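You operate a simulated robot arm through the tools that you are given. There is no shell and no other tool.

You run a simulated robot arm. Do the job below in one go: nothing can be reset, and whatever is moved stays where it is left.

JOB
Swap the stickered fan cover for the clean one.
Fine: old cover on the stand's empty rest; the fan from its stand goes on under the new cover.

It is judged by the outcome, as a careful person would: the job done as asked, and still so three seconds after it is handed in. It fails if anything else is knocked over, pushed out of place, dropped, spilled or broken. A push-on lid holds only when it is set on centred and level and pressed home; a screw cap is set on level and turned clockwise until tight.

ROBOT AND FRAMES
A 7-joint arm with a three-finger gripper, fixed in place. Base frame: the origin is at the foot of the arm, x ahead of it, y to its left, z up; the work surface is at about z = 0.8. Readings come in m, rad, newtons and seconds.
With the tool pointing down near the work surface it reaches from about 0.1 to 0.88 m from the base axis. Its first joint turns from -2.897 to 2.897 rad. Payload 2.94 kg.
Tool frame: the origin (TCP) lies between the finger pads and is the grasp point; the fingertips stand 0.03 m ahead of it; z points along the fingers, y is the line along which they close. Largest opening 0.132 m; the body of the gripper starts 0.107 m behind the TCP.
Orientation is that of the tool frame in the base frame, as a unit quaternion [w, x, y, z]. With the fingers straight down and closing along the base's y, the tool's x points along the base's -x, its y along +y and its z along -z.

CONTROLS
- The arm moves only by the tool arm_command. Its argument "plan" is a list of rows, each a list of 3 entries, a list of its own where there are three numbers: the turn, a rotation vector about the tool's x, y, z in rad, then the shift along the tool's x, y, z in mm, then the opening, from 0 (shut) to 1 (fully open). In form: [[[wx, wy, wz], [tx, ty, tz], claw], ...]. A call has 1 to 20 rows; each row is the pose to reach, as a shift and turn from the pose commanded when the call began, along the tool's axes at that moment. Rows are played at 5 a second. More than 0.05 m and 0.15 rad between two rows, or a gripper value outside its range, and nothing of the call is played. A pose out of reach is approached as far as the arm can. The call stops where the force on the tool passes 40 N (or 10 N more than at its start, if that is more) or the arm is blocked; 0.2 s more then pass. Each finger halts on what it meets, pressing with about 44 N; the grip force reading is that of the motor and also rises with nothing between the fingers. The clock runs only during rows and for 0.2 s after the last one: add rows that repeat a pose to give the fingers time. It gives the time, the measured TCP pose, the force on the tool (base axes), the opening and the grip force at its end, in the units of the frame above (readings bear some noise), with the torque about the TCP (base axes, N m) and any sound that the robot's microphone picked up.
- Cameras (640 x 400 px; columns grow to the right, rows downward): "scene" is fixed at [0.0513, 0.6512, 1.4534]; the picture's right is [-0.56, -0.83, 0.00], its down [-0.44, 0.30, -0.85] and it looks along [0.70, -0.48, -0.53] (base axes); focal length 321 px, centre (320, 200). "wrist" rides on the gripper at [0.072, 0.003, -0.144] in the tool frame; the picture's right is [-0.04, 1.00, 0.00], its down [-0.88, -0.04, -0.48] and it looks along [-0.47, -0.02, 0.88] (tool axes); focal length 256 px, centre (320, 200). There is no depth. A picture from a camera that has moved, and an enlarged one, comes with that camera's place and axes in the base frame and with its lens.
- capture(camera): a new picture of that camera. No time passes.
- slide_trunk(by): slides the trunk up (or, below 0, down) by that many m; the arm rides with it, the base frame stays. It gives what a move gives, with no picture.
- close_up(camera, box): a new picture of the part [left, top, right, bottom] of that camera's present view, enlarged. No time passes.
- job_done(): hands the job in; it is judged then, once.

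Nothing tells you positions but the pictures and the camera data. Unless the task says otherwise, let go and move clear before handing in.

The tools are called after ">>>" by a JSON object that holds its "api" and its "payload". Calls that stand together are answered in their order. arm_command: Moves the arm, as the interface text tells. Its arguments: {"type":"object","properties":{"plan":{"type":"array","items":{"type":"array"}}},"required":["plan"]} The other tools are called the same way: slide_trunk (by) slides the trunk up or down; capture (camera) takes a picture; close_up (camera, box) takes an enlarged picture of a part of a camera's view; job_done () hands the job in.

At the start:

```text
time: 0.0
eef_pos: [0.6741, 0.0717, 1.1826]
orientation: [0.0, 0.001, 1.0, 0.0]
ft_force: [-0.1, -0.8, 0.7]
moment: [-0.03, 0.03, 0.01]
width: 0.1319
grasp_force: 0.1
trunk travel left (down, up): [-0.35, 0.19]
```

scene: 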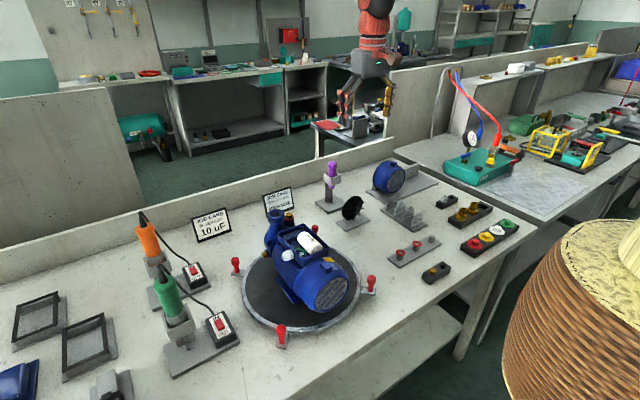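
wrist: 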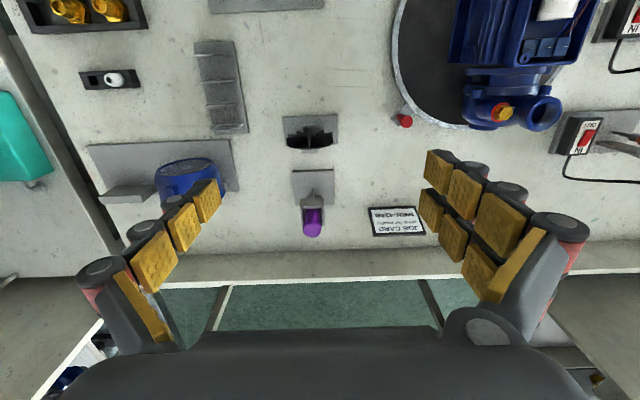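

I see a workbench with a blue motor/pump on a turntable, a fan on a stand, and a blue cover on another stand. I'll take close-up pictures first to understand the parts.

>>> {"api": "close_up", "payload": {"camera": "scene", "box": [220, 180, 400, 360]}}

>>> {"api": "close_up", "payload": {"camera": "scene", "box": [310, 140, 450, 240]}}

>>> {"api": "close_up", "payload": {"camera": "wrist", "box": [70, 0, 380, 250]}}

>>> {"api": "close_up", "payload": {"camera": "wrist", "box": [340, 0, 640, 250]}}

>>> {"api": "close_up", "payload": {"camera": "scene", "box": [0, 200, 240, 400]}}

```text
2.22 times, centred on (310, 270) of scene
camera zoom: at [0.0513, 0.6512, 1.4534], right [-0.56, -0.83, 0.0], down [-0.44, 0.3, -0.85], along [0.7, -0.48, -0.53], focal length 712 px, centre (342, 44)
```

zoom: 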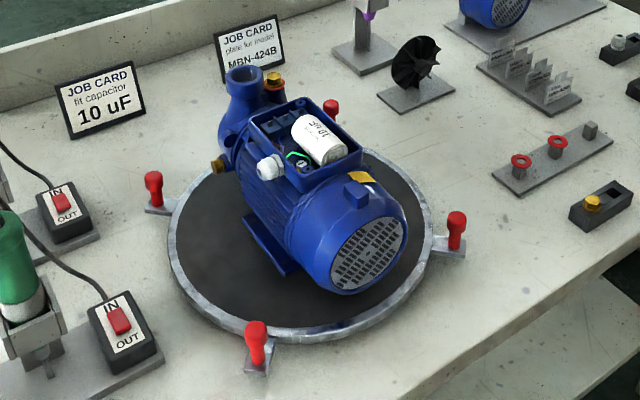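

```text
4.00 times, centred on (380, 190) of scene
camera zoom: at [0.0513, 0.6512, 1.4534], right [-0.56, -0.83, 0.0], down [-0.44, 0.3, -0.85], along [0.7, -0.48, -0.53], focal length 1282 px, centre (80, 240)
```

zoom: 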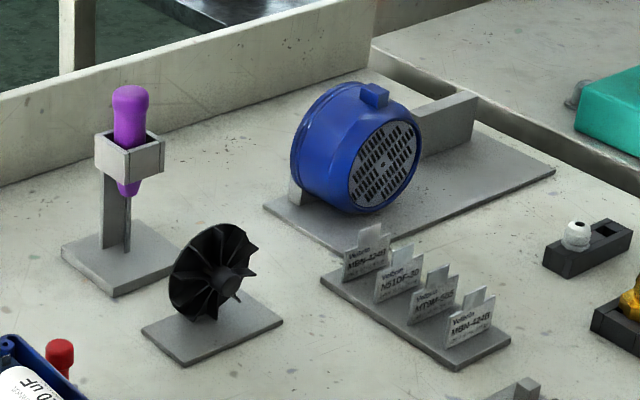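

```text
1.60 times, centred on (225, 125) of wrist
camera zoom: at [0.6036, 0.0741, 1.3265], right [0.04, 1.0, 0.0], down [0.88, -0.04, 0.48], along [0.47, -0.02, -0.88], focal length 410 px, centre (472, 320)
```

zoom: 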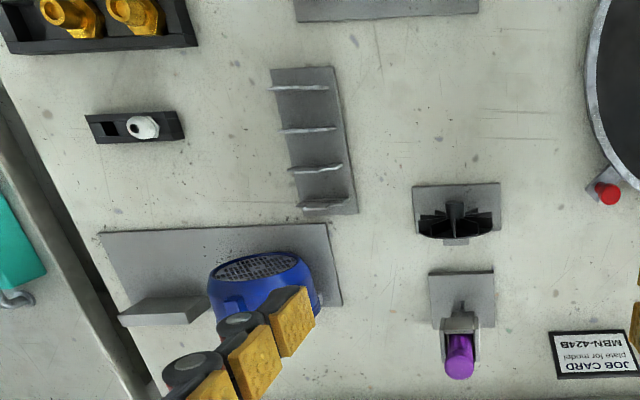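

```text
1.60 times, centred on (490, 125) of wrist
camera zoom: at [0.6036, 0.0741, 1.3265], right [0.04, 1.0, 0.0], down [0.88, -0.04, 0.48], along [0.47, -0.02, -0.88], focal length 410 px, centre (48, 320)
```

zoom: 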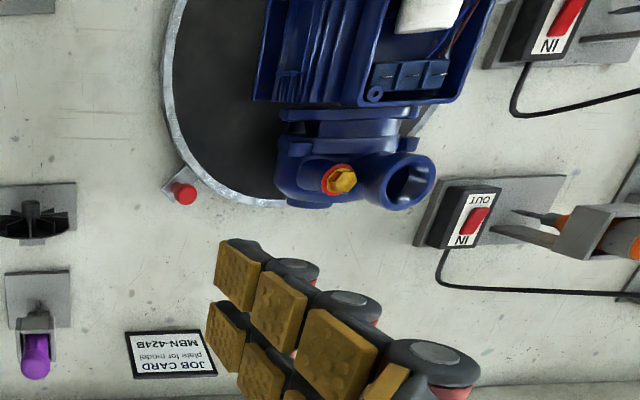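

```text
2.00 times, centred on (120, 300) of scene
camera zoom: at [0.0513, 0.6512, 1.4534], right [-0.56, -0.83, 0.0], down [-0.44, 0.3, -0.85], along [0.7, -0.48, -0.53], focal length 641 px, centre (720, 0)
```

zoom: 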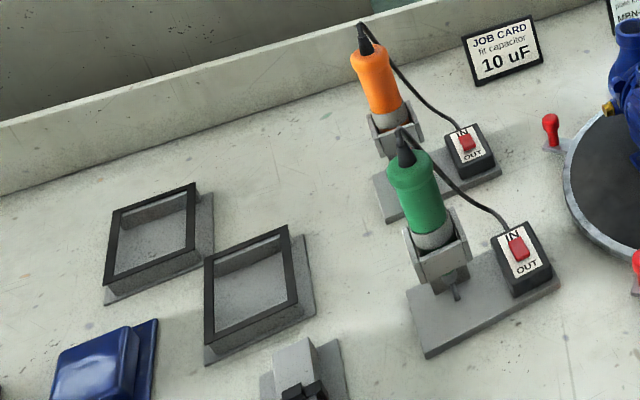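

The motor's stickered cover faces the robot on the turntable, the fan is on a small stand, and the clean cover is on a plate with a second, empty rest. I'll move back for better views.

>>> {"api": "arm_command", "payload": {"plan": [[[0, 0, 0], [40, -35, 0], 1], [[0, 0, 0], [80, -70, 0], 1], [[0, 0, 0], [120, -105, 0], 1], [[0, 0, 0], [160, -140, 0], 1], [[0, 0, 0], [200, -175, 0], 1], [[0, 0, 0], [220, -200, 0], 1], [[0, 0, 0], [220, -200, 0], 1]]}}

>>> {"api": "capture", "payload": {"camera": "wrist"}}

>>> {"api": "capture", "payload": {"camera": "scene"}}

```text
refused: row 1 steps farther than a row can; nothing moved
```

```text
taken
camera wrist: at [0.6036, 0.0741, 1.3265], right [0.04, 1.0, 0.0], down [0.88, -0.04, 0.48], along [0.47, -0.02, -0.88], focal length 256 px, centre (320, 200)
```

wrist: 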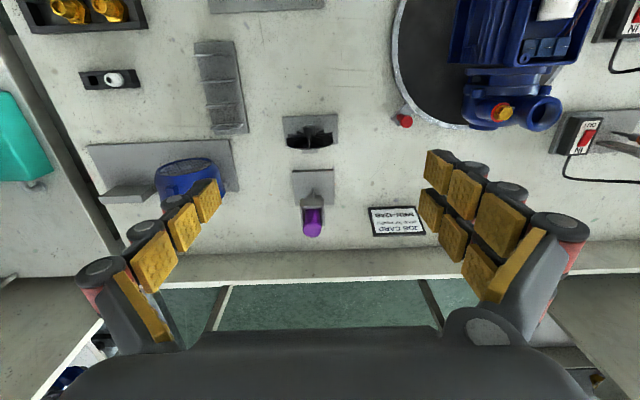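

```text
taken
```

scene: 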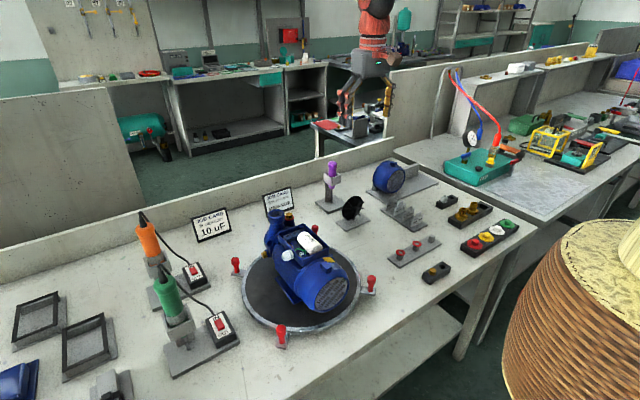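

The step was slightly too long, so nothing moved. I'll repeat with shorter steps to look at the cover stand from further back.

>>> {"api": "arm_command", "payload": {"plan": [[[0, 0, 0], [33, -30, 0], 1], [[0, 0, 0], [66, -60, 0], 1], [[0, 0, 0], [99, -90, 0], 1], [[0, 0, 0], [132, -120, 0], 1], [[0, 0, 0], [165, -150, 0], 1], [[0, 0, 0], [198, -180, 0], 1], [[0, 0, 0], [220, -200, 0], 1], [[0, 0, 0], [220, -200, 0], 1]]}}

>>> {"api": "capture", "payload": {"camera": "wrist"}}

>>> {"api": "capture", "payload": {"camera": "scene"}}

```text
time: 1.8
eef_pos: [0.4551, -0.1291, 1.1855]
orientation: [0.0, 0.0, 1.0, 0.0]
ft_force: [-0.4, -0.2, -1.1]
moment: [0.02, 0.0, 0.01]
width: 0.1321
grasp_force: 0.0
trunk travel left (down, up): [-0.35, 0.19]
```

```text
taken
camera wrist: at [0.3841, -0.1248, 1.3285], right [0.04, 1.0, 0.0], down [0.88, -0.04, 0.48], along [0.48, -0.02, -0.88], focal length 256 px, centre (320, 200)
```

wrist: 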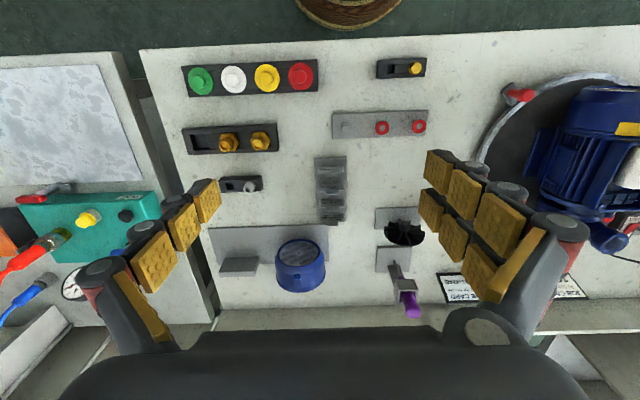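

```text
taken
```

scene: 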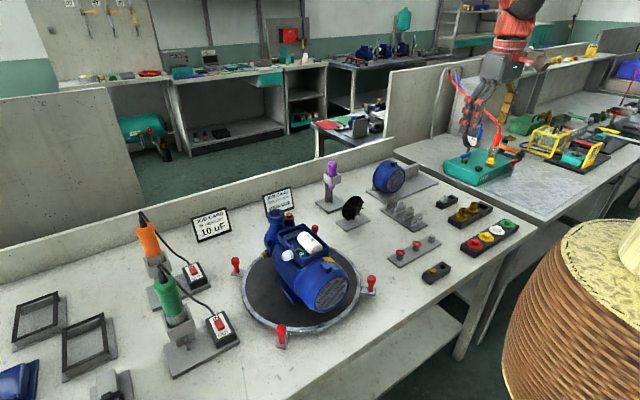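

The view now covers the cover stand and the fan stand. I'll enlarge both.

>>> {"api": "close_up", "payload": {"camera": "wrist", "box": [190, 190, 350, 310]}}

>>> {"api": "close_up", "payload": {"camera": "wrist", "box": [340, 180, 460, 300]}}

>>> {"api": "close_up", "payload": {"camera": "wrist", "box": [460, 50, 640, 260]}}

>>> {"api": "close_up", "payload": {"camera": "scene", "box": [355, 145, 445, 205]}}

>>> {"api": "close_up", "payload": {"camera": "scene", "box": [325, 185, 385, 240]}}

>>> {"api": "close_up", "payload": {"camera": "scene", "box": [255, 210, 375, 330]}}

```text
3.33 times, centred on (270, 250) of wrist
camera zoom: at [0.3841, -0.1248, 1.3285], right [0.04, 1.0, 0.0], down [0.88, -0.04, 0.48], along [0.48, -0.02, -0.88], focal length 853 px, centre (487, 33)
```

zoom: 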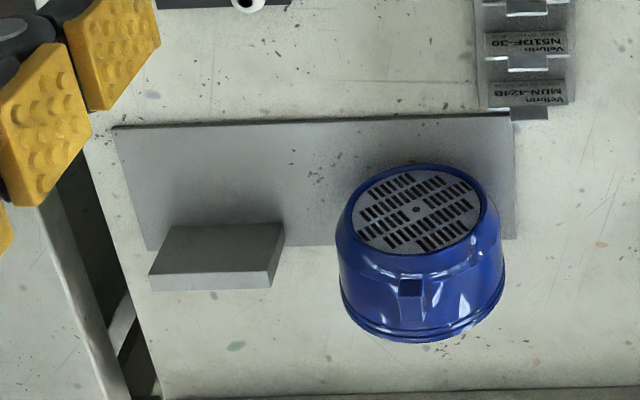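

```text
3.33 times, centred on (400, 240) of wrist
camera zoom: at [0.3841, -0.1248, 1.3285], right [0.04, 1.0, 0.0], down [0.88, -0.04, 0.48], along [0.48, -0.02, -0.88], focal length 853 px, centre (53, 67)
```

zoom: 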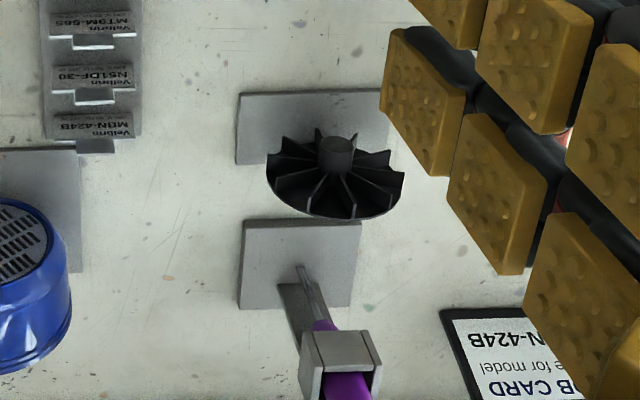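

```text
1.90 times, centred on (550, 155) of wrist
camera zoom: at [0.3841, -0.1248, 1.3285], right [0.04, 1.0, 0.0], down [0.88, -0.04, 0.48], along [0.48, -0.02, -0.88], focal length 488 px, centre (-118, 286)
```

zoom: 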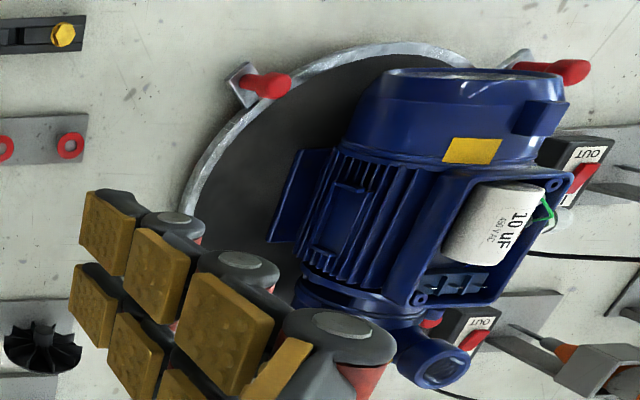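

```text
6.67 times, centred on (400, 175) of scene
camera zoom: at [0.0513, 0.6512, 1.4534], right [-0.56, -0.83, 0.0], down [-0.44, 0.3, -0.85], along [0.7, -0.48, -0.53], focal length 2138 px, centre (-213, 367)
```

zoom: 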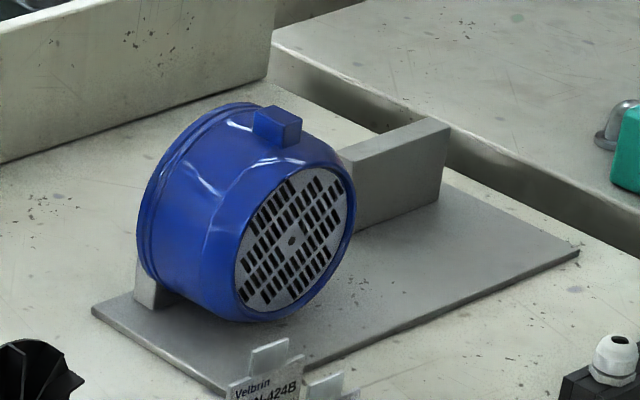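

```text
7.27 times, centred on (355, 212) of scene
camera zoom: at [0.0513, 0.6512, 1.4534], right [-0.56, -0.83, 0.0], down [-0.44, 0.3, -0.85], along [0.7, -0.48, -0.53], focal length 2332 px, centre (66, 109)
```

zoom: 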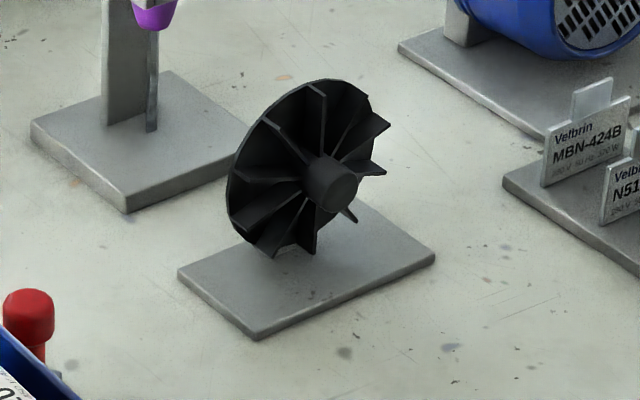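

```text
3.33 times, centred on (315, 270) of scene
camera zoom: at [0.0513, 0.6512, 1.4534], right [-0.56, -0.83, 0.0], down [-0.44, 0.3, -0.85], along [0.7, -0.48, -0.53], focal length 1069 px, centre (337, -33)
```

zoom: 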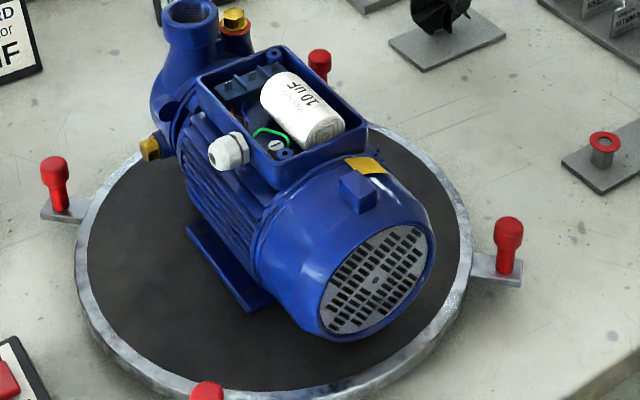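

The new cover lies on the plate against a low wall (around x 0.83, y −0.19), and the empty rest looks like an identical wall at about y −0.35. I'll move closer to see its exact shape.

>>> {"api": "arm_command", "payload": {"plan": [[[0, 0, 0], [-20, -25, 15], 1], [[0, 0, 0], [-40, -50, 30], 1], [[0, 0, 0], [-60, -75, 45], 1], [[0, 0, 0], [-80, -100, 60], 1], [[0, 0, 0], [-100, -125, 75], 1], [[0, 0, 0], [-120, -150, 90], 1], [[0, 0, 0], [-120, -150, 90], 1]]}}

>>> {"api": "capture", "payload": {"camera": "wrist"}}

>>> {"api": "close_up", "payload": {"camera": "wrist", "box": [200, 130, 480, 330]}}

```text
time: 3.4
eef_pos: [0.5728, -0.276, 1.0966]
orientation: [0.0, 0.0, 1.0, 0.001]
ft_force: [0.3, -1.6, -0.1]
moment: [0.0, 0.0, -0.02]
width: 0.1317
grasp_force: 0.1
trunk travel left (down, up): [-0.35, 0.19]
```

```text
taken
camera wrist: at [0.5022, -0.2737, 1.2404], right [0.04, 1.0, 0.0], down [0.88, -0.04, 0.48], along [0.48, -0.02, -0.88], focal length 256 px, centre (320, 200)
```

wrist: 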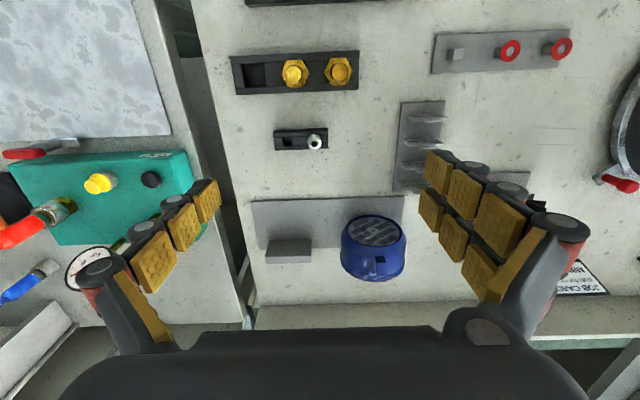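

```text
2.00 times, centred on (340, 230) of wrist
camera zoom: at [0.5022, -0.2737, 1.2404], right [0.04, 1.0, 0.0], down [0.88, -0.04, 0.48], along [0.48, -0.02, -0.88], focal length 512 px, centre (280, 140)
```

zoom: 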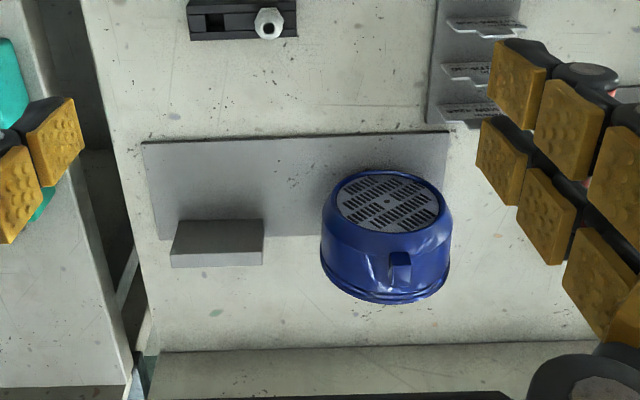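

I'll tilt the camera forward for a flatter look at the rests and the cover.

>>> {"api": "arm_command", "payload": {"plan": [[[0, -0.15, 0], [5, 0, 10], 1], [[0, -0.3, 0], [10, 0, 20], 1], [[0, -0.45, 0], [15, 0, 30], 1], [[0, -0.6, 0], [20, 0, 40], 1], [[0, -0.7, 0], [20, 0, 45], 1], [[0, -0.7, 0], [20, 0, 45], 1]]}}

>>> {"api": "capture", "payload": {"camera": "wrist"}}

>>> {"api": "close_up", "payload": {"camera": "wrist", "box": [240, 130, 440, 270]}}

```text
time: 4.8
eef_pos: [0.5532, -0.2801, 1.0498]
orientation: [0.343, 0.0, 0.939, 0.0]
ft_force: [0.4, -1.2, 0.6]
moment: [0.01, 0.01, 0.01]
width: 0.1321
grasp_force: 0.0
trunk travel left (down, up): [-0.35, 0.19]
```

```text
taken
camera wrist: at [0.4078, -0.2763, 1.1121], right [0.03, 1.0, 0.03], down [0.36, -0.04, 0.93], along [0.93, -0.02, -0.37], focal length 256 px, centre (320, 200)
```

wrist: 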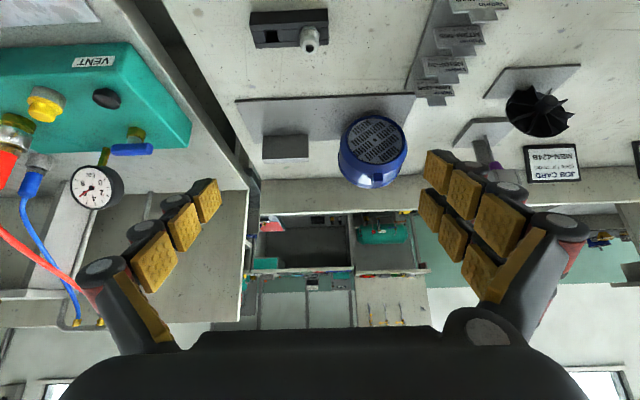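

```text
2.86 times, centred on (340, 200) of wrist
camera zoom: at [0.4078, -0.2763, 1.1121], right [0.03, 1.0, 0.03], down [0.36, -0.04, 0.93], along [0.93, -0.02, -0.37], focal length 731 px, centre (263, 200)
```

zoom: 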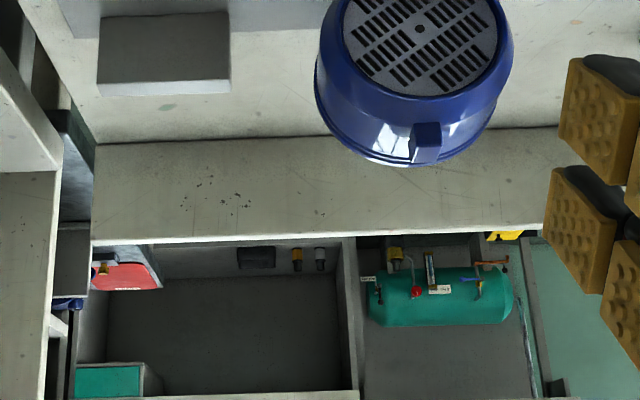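

>>> {"api": "close_up", "payload": {"camera": "wrist", "box": [230, 80, 430, 200]}}

>>> {"api": "close_up", "payload": {"camera": "wrist", "box": [440, 50, 600, 170]}}

```text
3.20 times, centred on (330, 140) of wrist
camera zoom: at [0.4078, -0.2763, 1.1121], right [0.03, 1.0, 0.03], down [0.36, -0.04, 0.93], along [0.93, -0.02, -0.37], focal length 819 px, centre (288, 392)
```

zoom: 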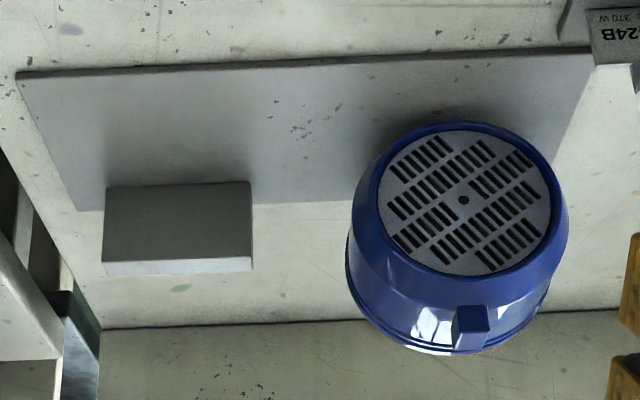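

```text
3.33 times, centred on (520, 110) of wrist
camera zoom: at [0.4078, -0.2763, 1.1121], right [0.03, 1.0, 0.03], down [0.36, -0.04, 0.93], along [0.93, -0.02, -0.37], focal length 853 px, centre (-347, 500)
```

zoom: 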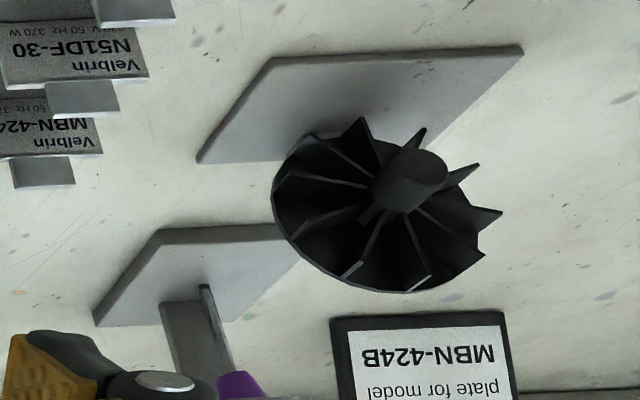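

I can see the block is a plain wall about 0.09 wide and 0.055 high. I need a side view to see how the cover sits against it, so I'll go upright and then yaw the camera.

>>> {"api": "arm_command", "payload": {"plan": [[[0, 0.14, 0], [0, 0, -5], 1], [[0, 0.28, 0], [0, 0, -10], 1], [[0, 0.42, 0], [0, 0, -20], 1], [[0, 0.56, 0], [0, 0, -30], 1], [[0, 0.7, 0], [0, 0, -40], 1], [[0, 0.7, 0], [0, 0, -40], 1]]}}

```text
time: 6.2
eef_pos: [0.528, -0.2784, 1.0789]
orientation: [0.0, 0.0, 1.0, 0.0]
ft_force: [-1.0, -0.4, -1.0]
moment: [0.03, 0.0, 0.0]
width: 0.1318
grasp_force: 0.0
trunk travel left (down, up): [-0.35, 0.19]
```

>>> {"api": "arm_command", "payload": {"plan": [[[0, 0, 0.14], [-17, 20, -2], 1], [[0, 0, 0.28], [-35, 40, -4], 1], [[0, 0, 0.42], [-52, 60, -6], 1], [[0, 0, 0.56], [-70, 80, -8], 1], [[0, 0, 0.7], [-87, 100, -10], 1], [[0, 0, 0.84], [-105, 120, -12], 1], [[0, 0, 0.98], [-122, 140, -14], 1], [[0, 0, 1.12], [-140, 160, -16], 1], [[0, 0, 1.26], [-157, 180, -18], 1], [[0, 0, 1.4], [-175, 200, -20], 1], [[0, 0, 1.54], [-192, 218, -20], 1], [[0, 0, 1.571], [-192, 218, -20], 1], [[0, 0, 1.571], [-192, 218, -20], 1]]}}

>>> {"api": "capture", "payload": {"camera": "wrist"}}

```text
time: 9.0
eef_pos: [0.7205, -0.0608, 1.0991]
orientation: [0.0, 0.707, 0.707, 0.0]
ft_force: [0.4, 0.1, -0.9]
moment: [0.0, -0.01, 0.0]
width: 0.1322
grasp_force: 0.0
trunk travel left (down, up): [-0.35, 0.19]
```

```text
taken
camera wrist: at [0.7256, 0.0119, 1.2427], right [1.0, -0.04, 0.0], down [-0.04, -0.88, 0.48], along [-0.02, -0.48, -0.88], focal length 256 px, centre (320, 200)
```

wrist: 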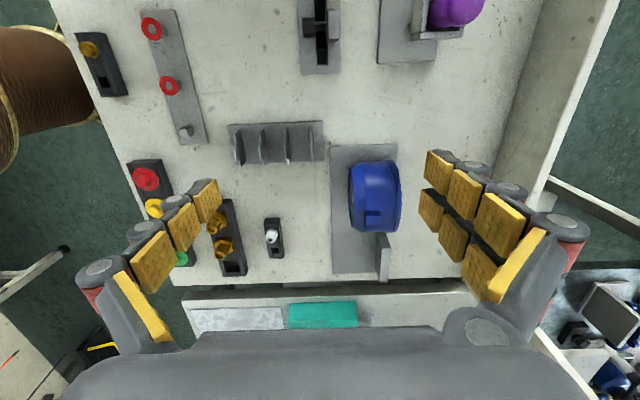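

>>> {"api": "close_up", "payload": {"camera": "wrist", "box": [320, 140, 440, 290]}}

>>> {"api": "close_up", "payload": {"camera": "wrist", "box": [270, 0, 400, 90]}}

```text
2.67 times, centred on (380, 215) of wrist
camera zoom: at [0.7256, 0.0119, 1.2427], right [1.0, -0.04, 0.0], down [-0.04, -0.88, 0.48], along [-0.02, -0.48, -0.88], focal length 683 px, centre (160, 160)
```

zoom: 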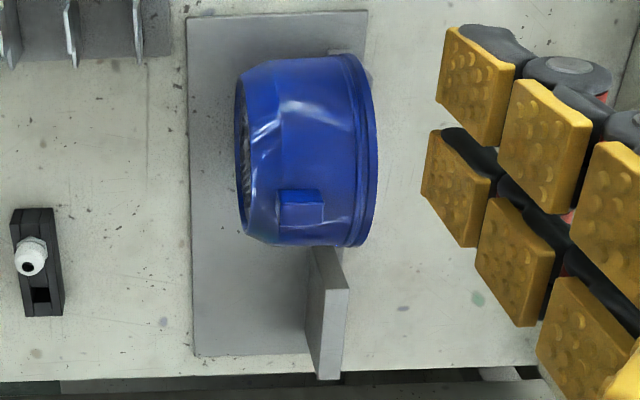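

```text
4.44 times, centred on (335, 45) of wrist
camera zoom: at [0.7256, 0.0119, 1.2427], right [1.0, -0.04, 0.0], down [-0.04, -0.88, 0.48], along [-0.02, -0.48, -0.88], focal length 1138 px, centre (253, 889)
```

zoom: 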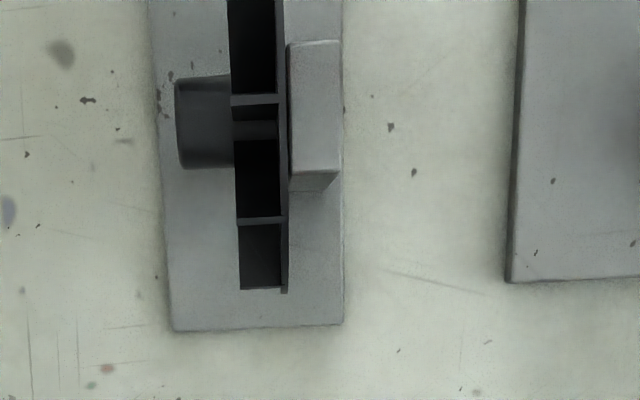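

>>> {"api": "close_up", "payload": {"camera": "wrist", "box": [360, 135, 410, 170]}}

>>> {"api": "close_up", "payload": {"camera": "wrist", "box": [340, 200, 420, 290]}}

```text
11.43 times, centred on (385, 152) of wrist
camera zoom: at [0.7256, 0.0119, 1.2427], right [1.0, -0.04, 0.0], down [-0.04, -0.88, 0.48], along [-0.02, -0.48, -0.88], focal length 2926 px, centre (-423, 743)
```

zoom: 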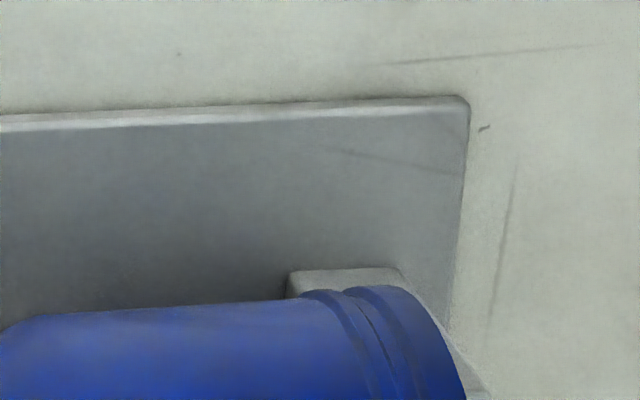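

```text
4.44 times, centred on (380, 245) of wrist
camera zoom: at [0.7256, 0.0119, 1.2427], right [1.0, -0.04, 0.0], down [-0.04, -0.88, 0.48], along [-0.02, -0.48, -0.88], focal length 1138 px, centre (53, 0)
```

zoom: 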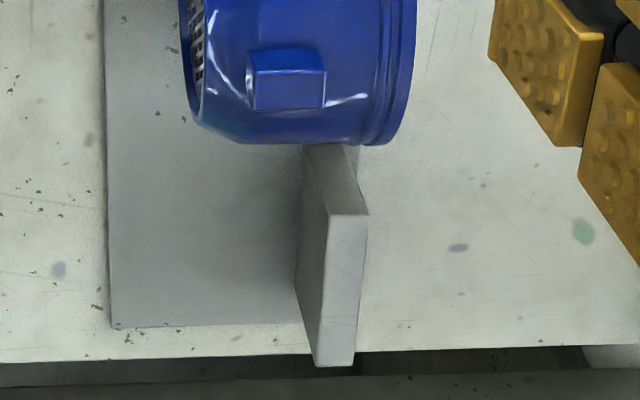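

>>> {"api": "close_up", "payload": {"camera": "scene", "box": [368, 175, 398, 195]}}

>>> {"api": "close_up", "payload": {"camera": "scene", "box": [365, 155, 415, 195]}}

```text
16.00 times, centred on (383, 185) of scene
camera zoom: at [0.0513, 0.6512, 1.4534], right [-0.56, -0.83, 0.0], down [-0.44, 0.3, -0.85], along [0.7, -0.48, -0.53], focal length 5130 px, centre (-688, 440)
```

zoom: 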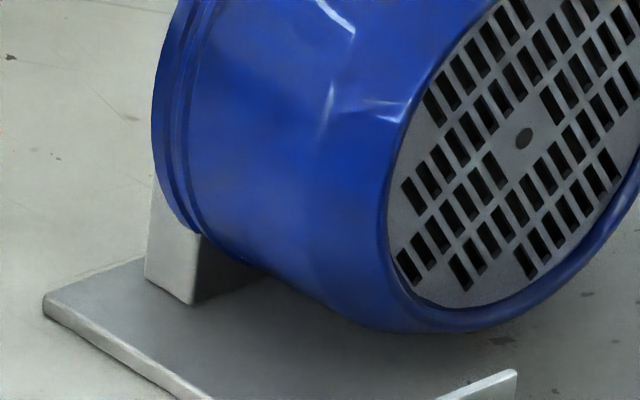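

```text
10.00 times, centred on (390, 175) of scene
camera zoom: at [0.0513, 0.6512, 1.4534], right [-0.56, -0.83, 0.0], down [-0.44, 0.3, -0.85], along [0.7, -0.48, -0.53], focal length 3206 px, centre (-380, 450)
```

zoom: 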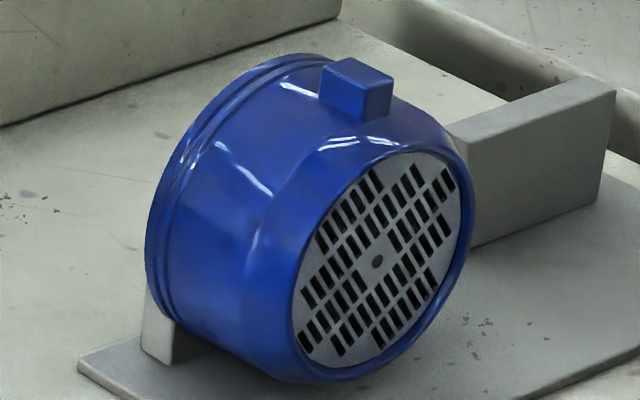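

The covers sit with their axis horizontal at about z 0.866, with the rim overlapping the block. Next I'll look at the motor from above to get its axis direction and cover position.

>>> {"api": "arm_command", "payload": {"plan": [[[0, 0, -0.13], [10, -8, -25], 1], [[0, 0, -0.26], [30, -24, -50], 1], [[0, 0, -0.39], [55, -43, -75], 1], [[0, 0, -0.52], [80, -63, -100], 1], [[0, 0, -0.65], [108, -85, -120], 1], [[0, 0, -0.78], [136, -107, -140], 1], [[0, 0, -0.91], [165, -130, -150], 1], [[0, 0, -1.04], [195, -153, -150], 1], [[0, 0, -1.17], [225, -177, -150], 1], [[0, 0, -1.3], [255, -200, -150], 1], [[0, 0, -1.43], [280, -220, -150], 1], [[0, 0, -1.571], [280, -220, -150], 1], [[0, 0, -1.571], [280, -220, -150], 1]]}}

>>> {"api": "capture", "payload": {"camera": "wrist"}}

>>> {"api": "capture", "payload": {"camera": "scene"}}

```text
time: 11.8
eef_pos: [0.5011, 0.2212, 1.2485]
orientation: [0.001, -0.001, 1.0, 0.0]
ft_force: [0.4, -0.1, -0.3]
moment: [0.02, 0.01, 0.01]
width: 0.1322
grasp_force: 0.0
trunk travel left (down, up): [-0.35, 0.19]
```

```text
taken
camera wrist: at [0.4302, 0.224, 1.3924], right [0.04, 1.0, 0.0], down [0.88, -0.04, 0.48], along [0.48, -0.02, -0.88], focal length 256 px, centre (320, 200)
```

wrist: 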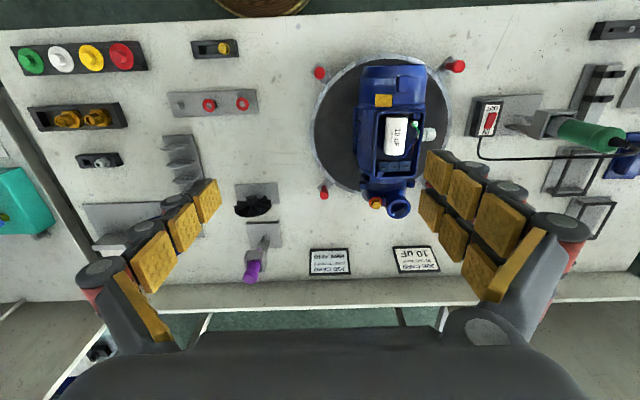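

```text
taken
```

scene: 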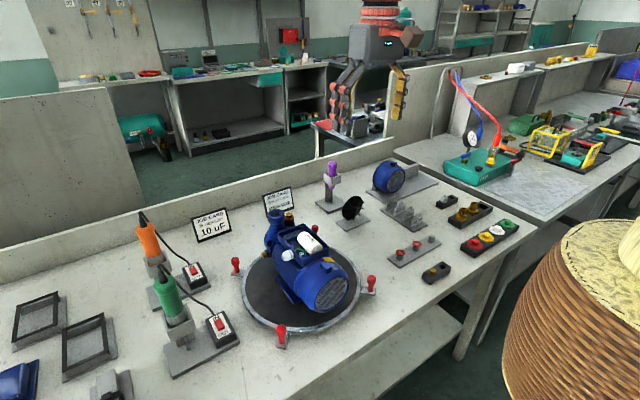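

>>> {"api": "close_up", "payload": {"camera": "wrist", "box": [300, 45, 470, 225]}}

>>> {"api": "close_up", "payload": {"camera": "wrist", "box": [340, 50, 450, 120]}}

>>> {"api": "close_up", "payload": {"camera": "scene", "box": [280, 240, 370, 320]}}

```text
2.22 times, centred on (385, 135) of wrist
camera zoom: at [0.4302, 0.224, 1.3924], right [0.04, 1.0, 0.0], down [0.88, -0.04, 0.48], along [0.48, -0.02, -0.88], focal length 569 px, centre (176, 344)
```

zoom: 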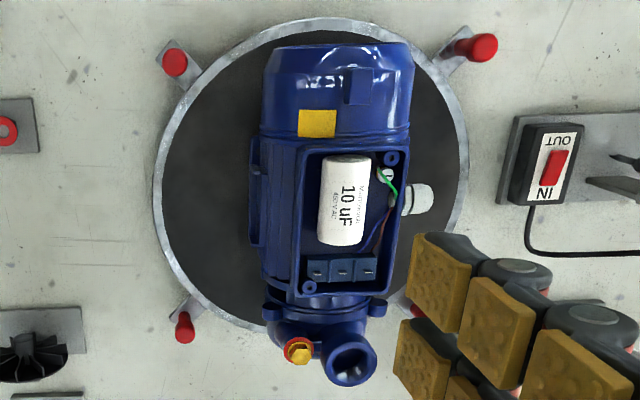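

```text
5.71 times, centred on (395, 85) of wrist
camera zoom: at [0.4302, 0.224, 1.3924], right [0.04, 1.0, 0.0], down [0.88, -0.04, 0.48], along [0.48, -0.02, -0.88], focal length 1463 px, centre (-109, 857)
```

zoom: 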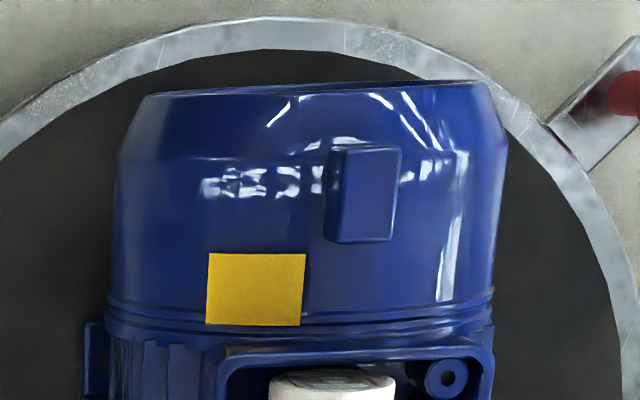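

```text
5.00 times, centred on (325, 280) of scene
camera zoom: at [0.0513, 0.6512, 1.4534], right [-0.56, -0.83, 0.0], down [-0.44, 0.3, -0.85], along [0.7, -0.48, -0.53], focal length 1603 px, centre (295, -200)
```

zoom: 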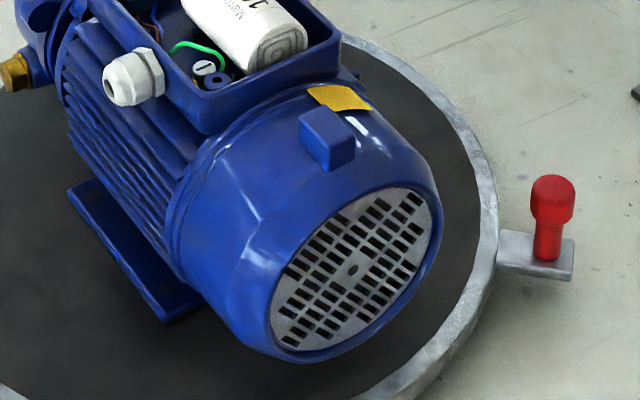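

The motor axis runs almost along x, with the cover front at about x 0.44, y 0.34 and axis height about 0.90. I'll go in front of it for a straight-on look.

>>> {"api": "arm_command", "payload": {"plan": [[[0, 0, 0], [30, 20, 10], 1], [[0, 0, 0], [60, 40, 25], 1], [[0, -0.12, 0], [90, 60, 45], 1], [[0, -0.24, 0], [120, 80, 65], 1], [[0, -0.36, 0], [145, 100, 85], 1], [[0, -0.48, 0], [165, 115, 105], 1], [[0, -0.6, 0], [175, 119, 125], 1], [[0, -0.6, 0], [175, 119, 125], 1]]}}

>>> {"api": "capture", "payload": {"camera": "wrist"}}

```text
time: 13.6
eef_pos: [0.3226, 0.3388, 1.1236]
orientation: [0.295, -0.001, 0.955, 0.0]
ft_force: [0.1, -0.2, 0.4]
moment: [0.01, 0.0, 0.01]
width: 0.1321
grasp_force: 0.1
trunk travel left (down, up): [-0.35, 0.19]
```

```text
taken
camera wrist: at [0.184, 0.3414, 1.2004], right [0.03, 1.0, 0.02], down [0.46, -0.04, 0.89], along [0.89, -0.02, -0.46], focal length 256 px, centre (320, 200)
```

wrist: 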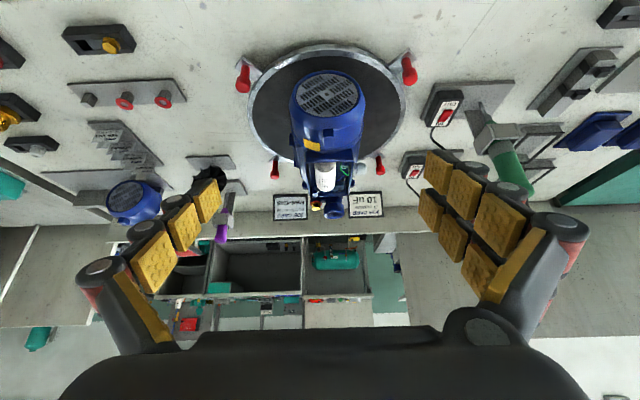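

>>> {"api": "close_up", "payload": {"camera": "wrist", "box": [270, 60, 390, 150]}}

>>> {"api": "close_up", "payload": {"camera": "wrist", "box": [230, 40, 420, 230]}}

```text
4.44 times, centred on (330, 105) of wrist
camera zoom: at [0.184, 0.3414, 1.2004], right [0.03, 1.0, 0.02], down [0.46, -0.04, 0.89], along [0.89, -0.02, -0.46], focal length 1138 px, centre (276, 622)
```

zoom: 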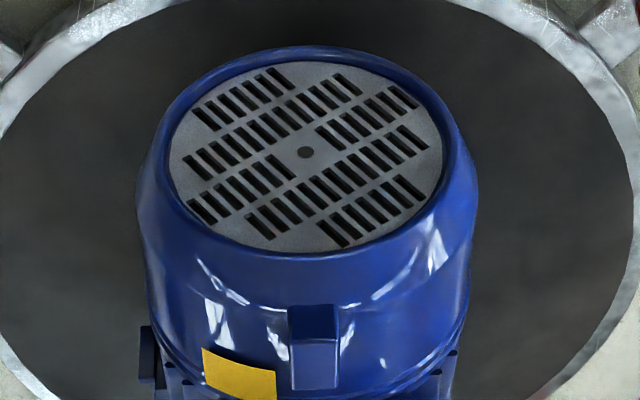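

```text
2.11 times, centred on (325, 135) of wrist
camera zoom: at [0.184, 0.3414, 1.2004], right [0.03, 1.0, 0.02], down [0.46, -0.04, 0.89], along [0.89, -0.02, -0.46], focal length 539 px, centre (310, 337)
```

zoom: 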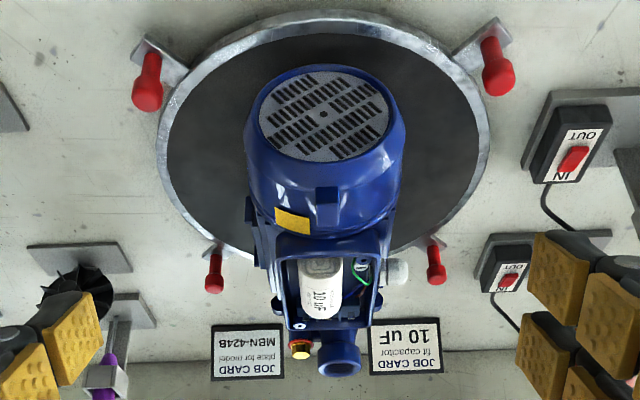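

The grille hole of the old cover comes out at about (0.451, 0.350, 0.888), with the tab on top. I'll take up a pre-grasp pose above it, with the tool tilted about 0.4 rad, and measure again from close.

>>> {"api": "arm_command", "payload": {"plan": [[[0, 0.04, 0], [-17, 2, 30], 1], [[0, 0.08, 0], [-34, 4, 60], 1], [[0, 0.12, 0], [-52, 7, 90], 1], [[0, 0.16, 0], [-69, 9, 119], 1], [[0, 0.2, 0], [-86, 11, 149], 1], [[0, 0.2, 0], [-86, 11, 149], 1]]}}

>>> {"api": "capture", "payload": {"camera": "wrist"}}

>>> {"api": "capture", "payload": {"camera": "scene"}}

```text
time: 15.0
eef_pos: [0.4793, 0.3505, 1.0504]
orientation: [0.199, -0.001, 0.98, 0.001]
ft_force: [-0.5, -0.7, 0.2]
moment: [0.01, 0.01, 0.02]
width: 0.1321
grasp_force: 0.1
trunk travel left (down, up): [-0.35, 0.19]
```

```text
taken
camera wrist: at [0.3592, 0.3524, 1.1533], right [0.04, 1.0, 0.02], down [0.62, -0.04, 0.78], along [0.78, -0.02, -0.63], focal length 256 px, centre (320, 200)
```

wrist: 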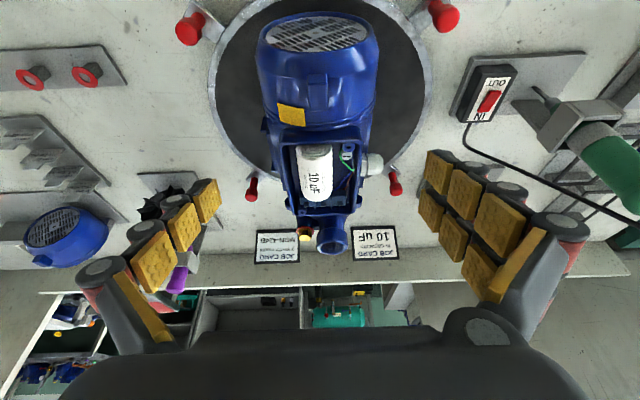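

```text
taken
```

scene: 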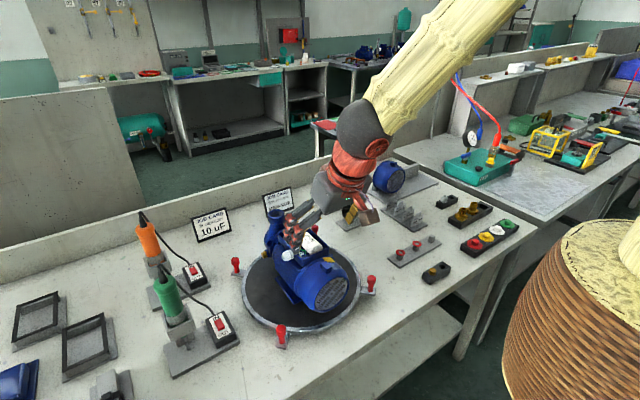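

>>> {"api": "close_up", "payload": {"camera": "wrist", "box": [240, 0, 400, 130]}}

>>> {"api": "close_up", "payload": {"camera": "wrist", "box": [240, 100, 400, 270]}}

>>> {"api": "close_up", "payload": {"camera": "scene", "box": [250, 180, 400, 320]}}

```text
3.08 times, centred on (320, 65) of wrist
camera zoom: at [0.3592, 0.3524, 1.1533], right [0.04, 1.0, 0.02], down [0.62, -0.04, 0.78], along [0.78, -0.02, -0.63], focal length 788 px, centre (320, 615)
```

zoom: 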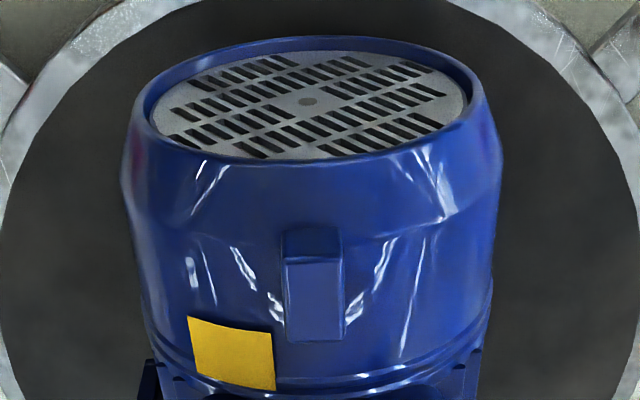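

```text
2.35 times, centred on (320, 185) of wrist
camera zoom: at [0.3592, 0.3524, 1.1533], right [0.04, 1.0, 0.02], down [0.62, -0.04, 0.78], along [0.78, -0.02, -0.63], focal length 602 px, centre (320, 235)
```

zoom: 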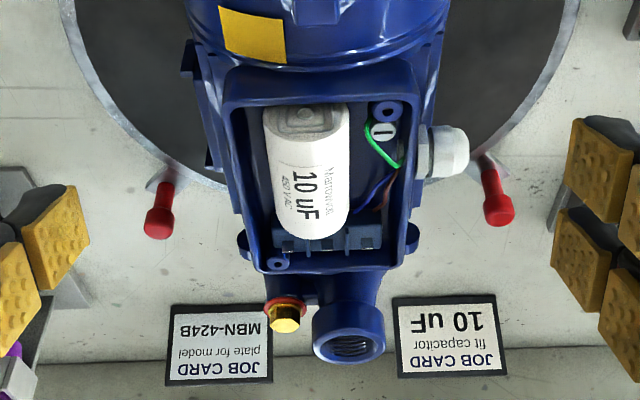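

```text
2.86 times, centred on (325, 250) of scene
camera zoom: at [0.0513, 0.6512, 1.4534], right [-0.56, -0.83, 0.0], down [-0.44, 0.3, -0.85], along [0.7, -0.48, -0.53], focal length 916 px, centre (306, 57)
```

zoom: 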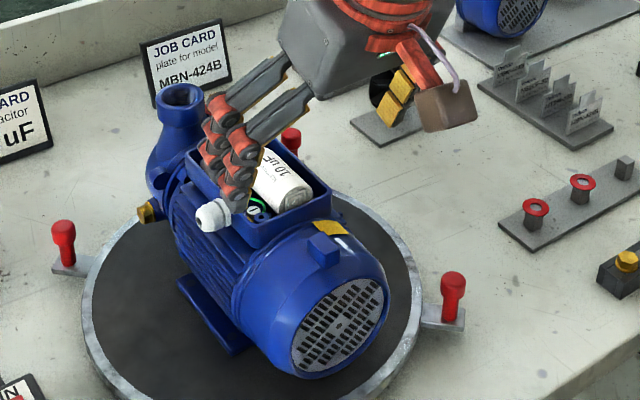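

The old cover's centre line is at y≈0.350, z≈0.893 and lies essentially along x. I'll descend with the fingers open on either side of it.

>>> {"api": "arm_command", "payload": {"plan": [[[0, 0, 0], [12.5, 0, 29], 1], [[0, 0, 0], [25, 0, 58], 1], [[0, 0, 0], [37.6, 0, 87], 1], [[0, 0, 0], [44, 0, 102], 1], [[0, 0, 0], [50.2, 0, 116], 1], [[0, 0, 0], [56.4, -0.5, 130], 1], [[0, 0, 0], [62.7, -0.5, 145], 1], [[0, 0, 0], [62.7, -0.5, 145], 1]]}}

>>> {"api": "capture", "payload": {"camera": "wrist"}}

>>> {"api": "close_up", "payload": {"camera": "scene", "box": [250, 180, 400, 320]}}

```text
time: 16.8
eef_pos: [0.4824, 0.3481, 0.8909]
orientation: [0.198, 0.0, 0.98, 0.0]
ft_force: [0.7, -0.3, -0.1]
moment: [0.0, 0.0, 0.01]
width: 0.1318
grasp_force: 0.0
trunk travel left (down, up): [-0.35, 0.19]
```

```text
taken
camera wrist: at [0.3606, 0.3509, 0.9948], right [0.04, 1.0, 0.02], down [0.62, -0.04, 0.78], along [0.78, -0.02, -0.63], focal length 256 px, centre (320, 200)
```

wrist: 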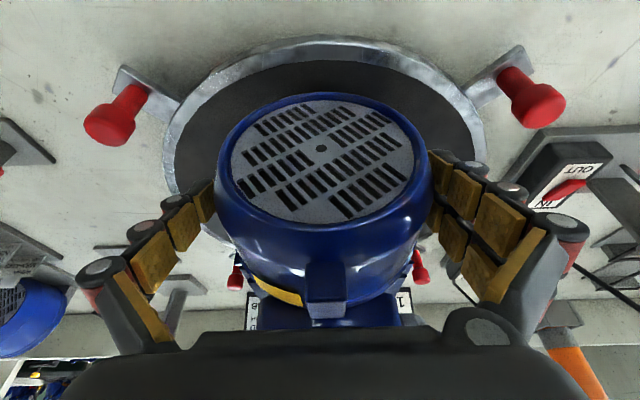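

```text
2.86 times, centred on (325, 250) of scene
camera zoom: at [0.0513, 0.6512, 1.4534], right [-0.56, -0.83, 0.0], down [-0.44, 0.3, -0.85], along [0.7, -0.48, -0.53], focal length 916 px, centre (306, 57)
```

zoom: 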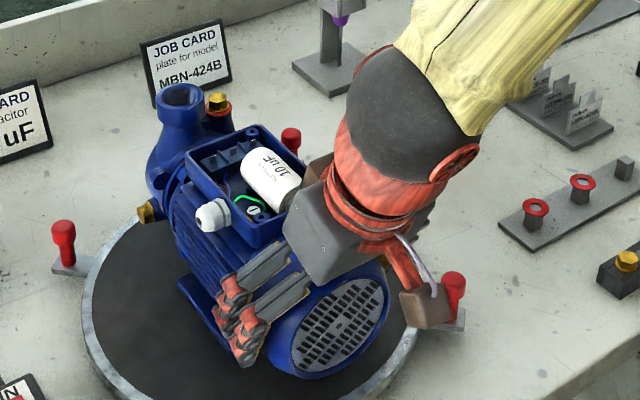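

The fingers straddle the cover correctly and the axis is at about z 0.895. A small nudge to centre, then I'll close the gripper.

>>> {"api": "arm_command", "payload": {"plan": [[[0, 0, 0], [1.6, 1.5, -3.9], 1], [[0, 0, 0], [1.6, 1.5, -3.9], 1], [[0, 0, 0], [1.6, 1.5, -3.9], 0.5], [[0, 0, 0], [1.6, 1.5, -3.9], 0.0], [[0, 0, 0], [1.6, 1.5, -3.9], 0.0], [[0, 0, 0], [1.6, 1.5, -3.9], 0.0]]}}

>>> {"api": "capture", "payload": {"camera": "wrist"}}

```text
time: 18.2
eef_pos: [0.4784, 0.3491, 0.8945]
orientation: [0.198, -0.001, 0.98, 0.0]
ft_force: [-2.8, -0.6, 3.4]
moment: [-0.28, 0.13, -0.04]
width: 0.1173
grasp_force: 41.5
trunk travel left (down, up): [-0.35, 0.19]
```

```text
taken
camera wrist: at [0.3571, 0.353, 0.9983], right [0.04, 1.0, 0.02], down [0.62, -0.04, 0.78], along [0.78, -0.02, -0.62], focal length 256 px, centre (320, 200)
```

wrist: 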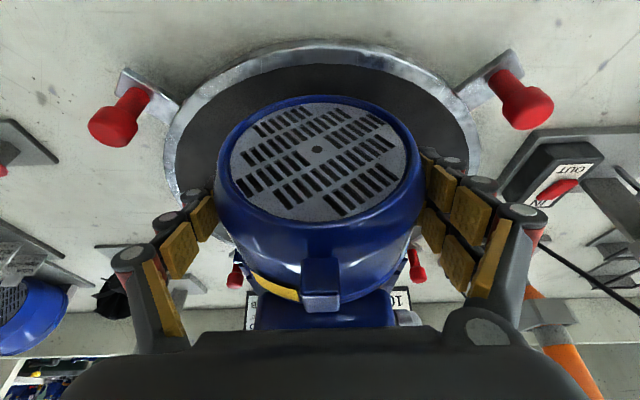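

The grip holds at 0.117 m. Now I'll pull the cover straight back along −x.

>>> {"api": "arm_command", "payload": {"plan": [[[0, 0, 0], [4.6, 1.5, -1.95], 0], [[0, 0, 0], [9.2, 1.5, -3.9], 0], [[0, 0, 0], [13.8, 1.5, -5.8], 0], [[0, 0, 0], [18.4, 1.5, -7.8], 0], [[0, 0, 0], [27.6, 1.5, -11.7], 0], [[0, 0, 0], [36.8, 1.5, -15.6], 0], [[0, 0, 0], [36.8, 1.5, -15.6], 0]]}}

>>> {"api": "capture", "payload": {"camera": "wrist"}}

>>> {"api": "close_up", "payload": {"camera": "scene", "box": [250, 180, 400, 320]}}

```text
time: 19.8
eef_pos: [0.4364, 0.3516, 0.895]
orientation: [0.199, -0.001, 0.98, 0.0]
ft_force: [0.3, 0.1, 0.0]
moment: [0.0, -0.01, 0.01]
width: 0.1172
grasp_force: 44.1
trunk travel left (down, up): [-0.35, 0.19]
```

```text
taken
camera wrist: at [0.3147, 0.3542, 0.9987], right [0.04, 1.0, 0.02], down [0.62, -0.04, 0.78], along [0.78, -0.02, -0.63], focal length 256 px, centre (320, 200)
```

wrist: 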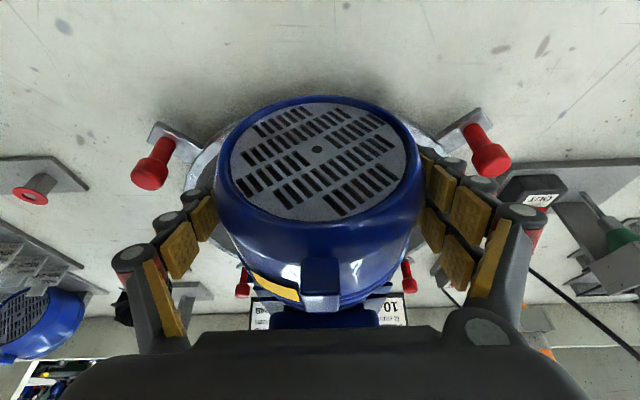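

```text
2.86 times, centred on (325, 250) of scene
camera zoom: at [0.0513, 0.6512, 1.4534], right [-0.56, -0.83, 0.0], down [-0.44, 0.3, -0.85], along [0.7, -0.48, -0.53], focal length 916 px, centre (306, 57)
```

zoom: 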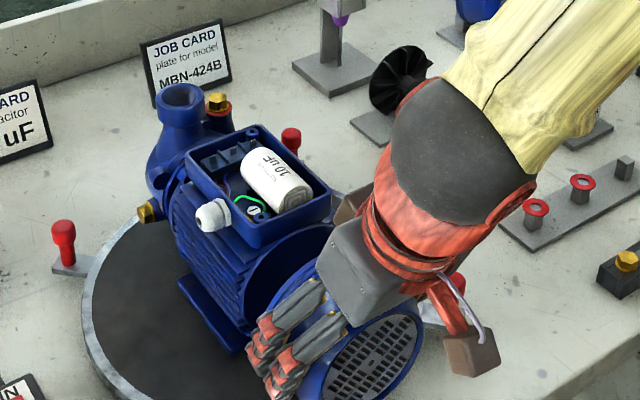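

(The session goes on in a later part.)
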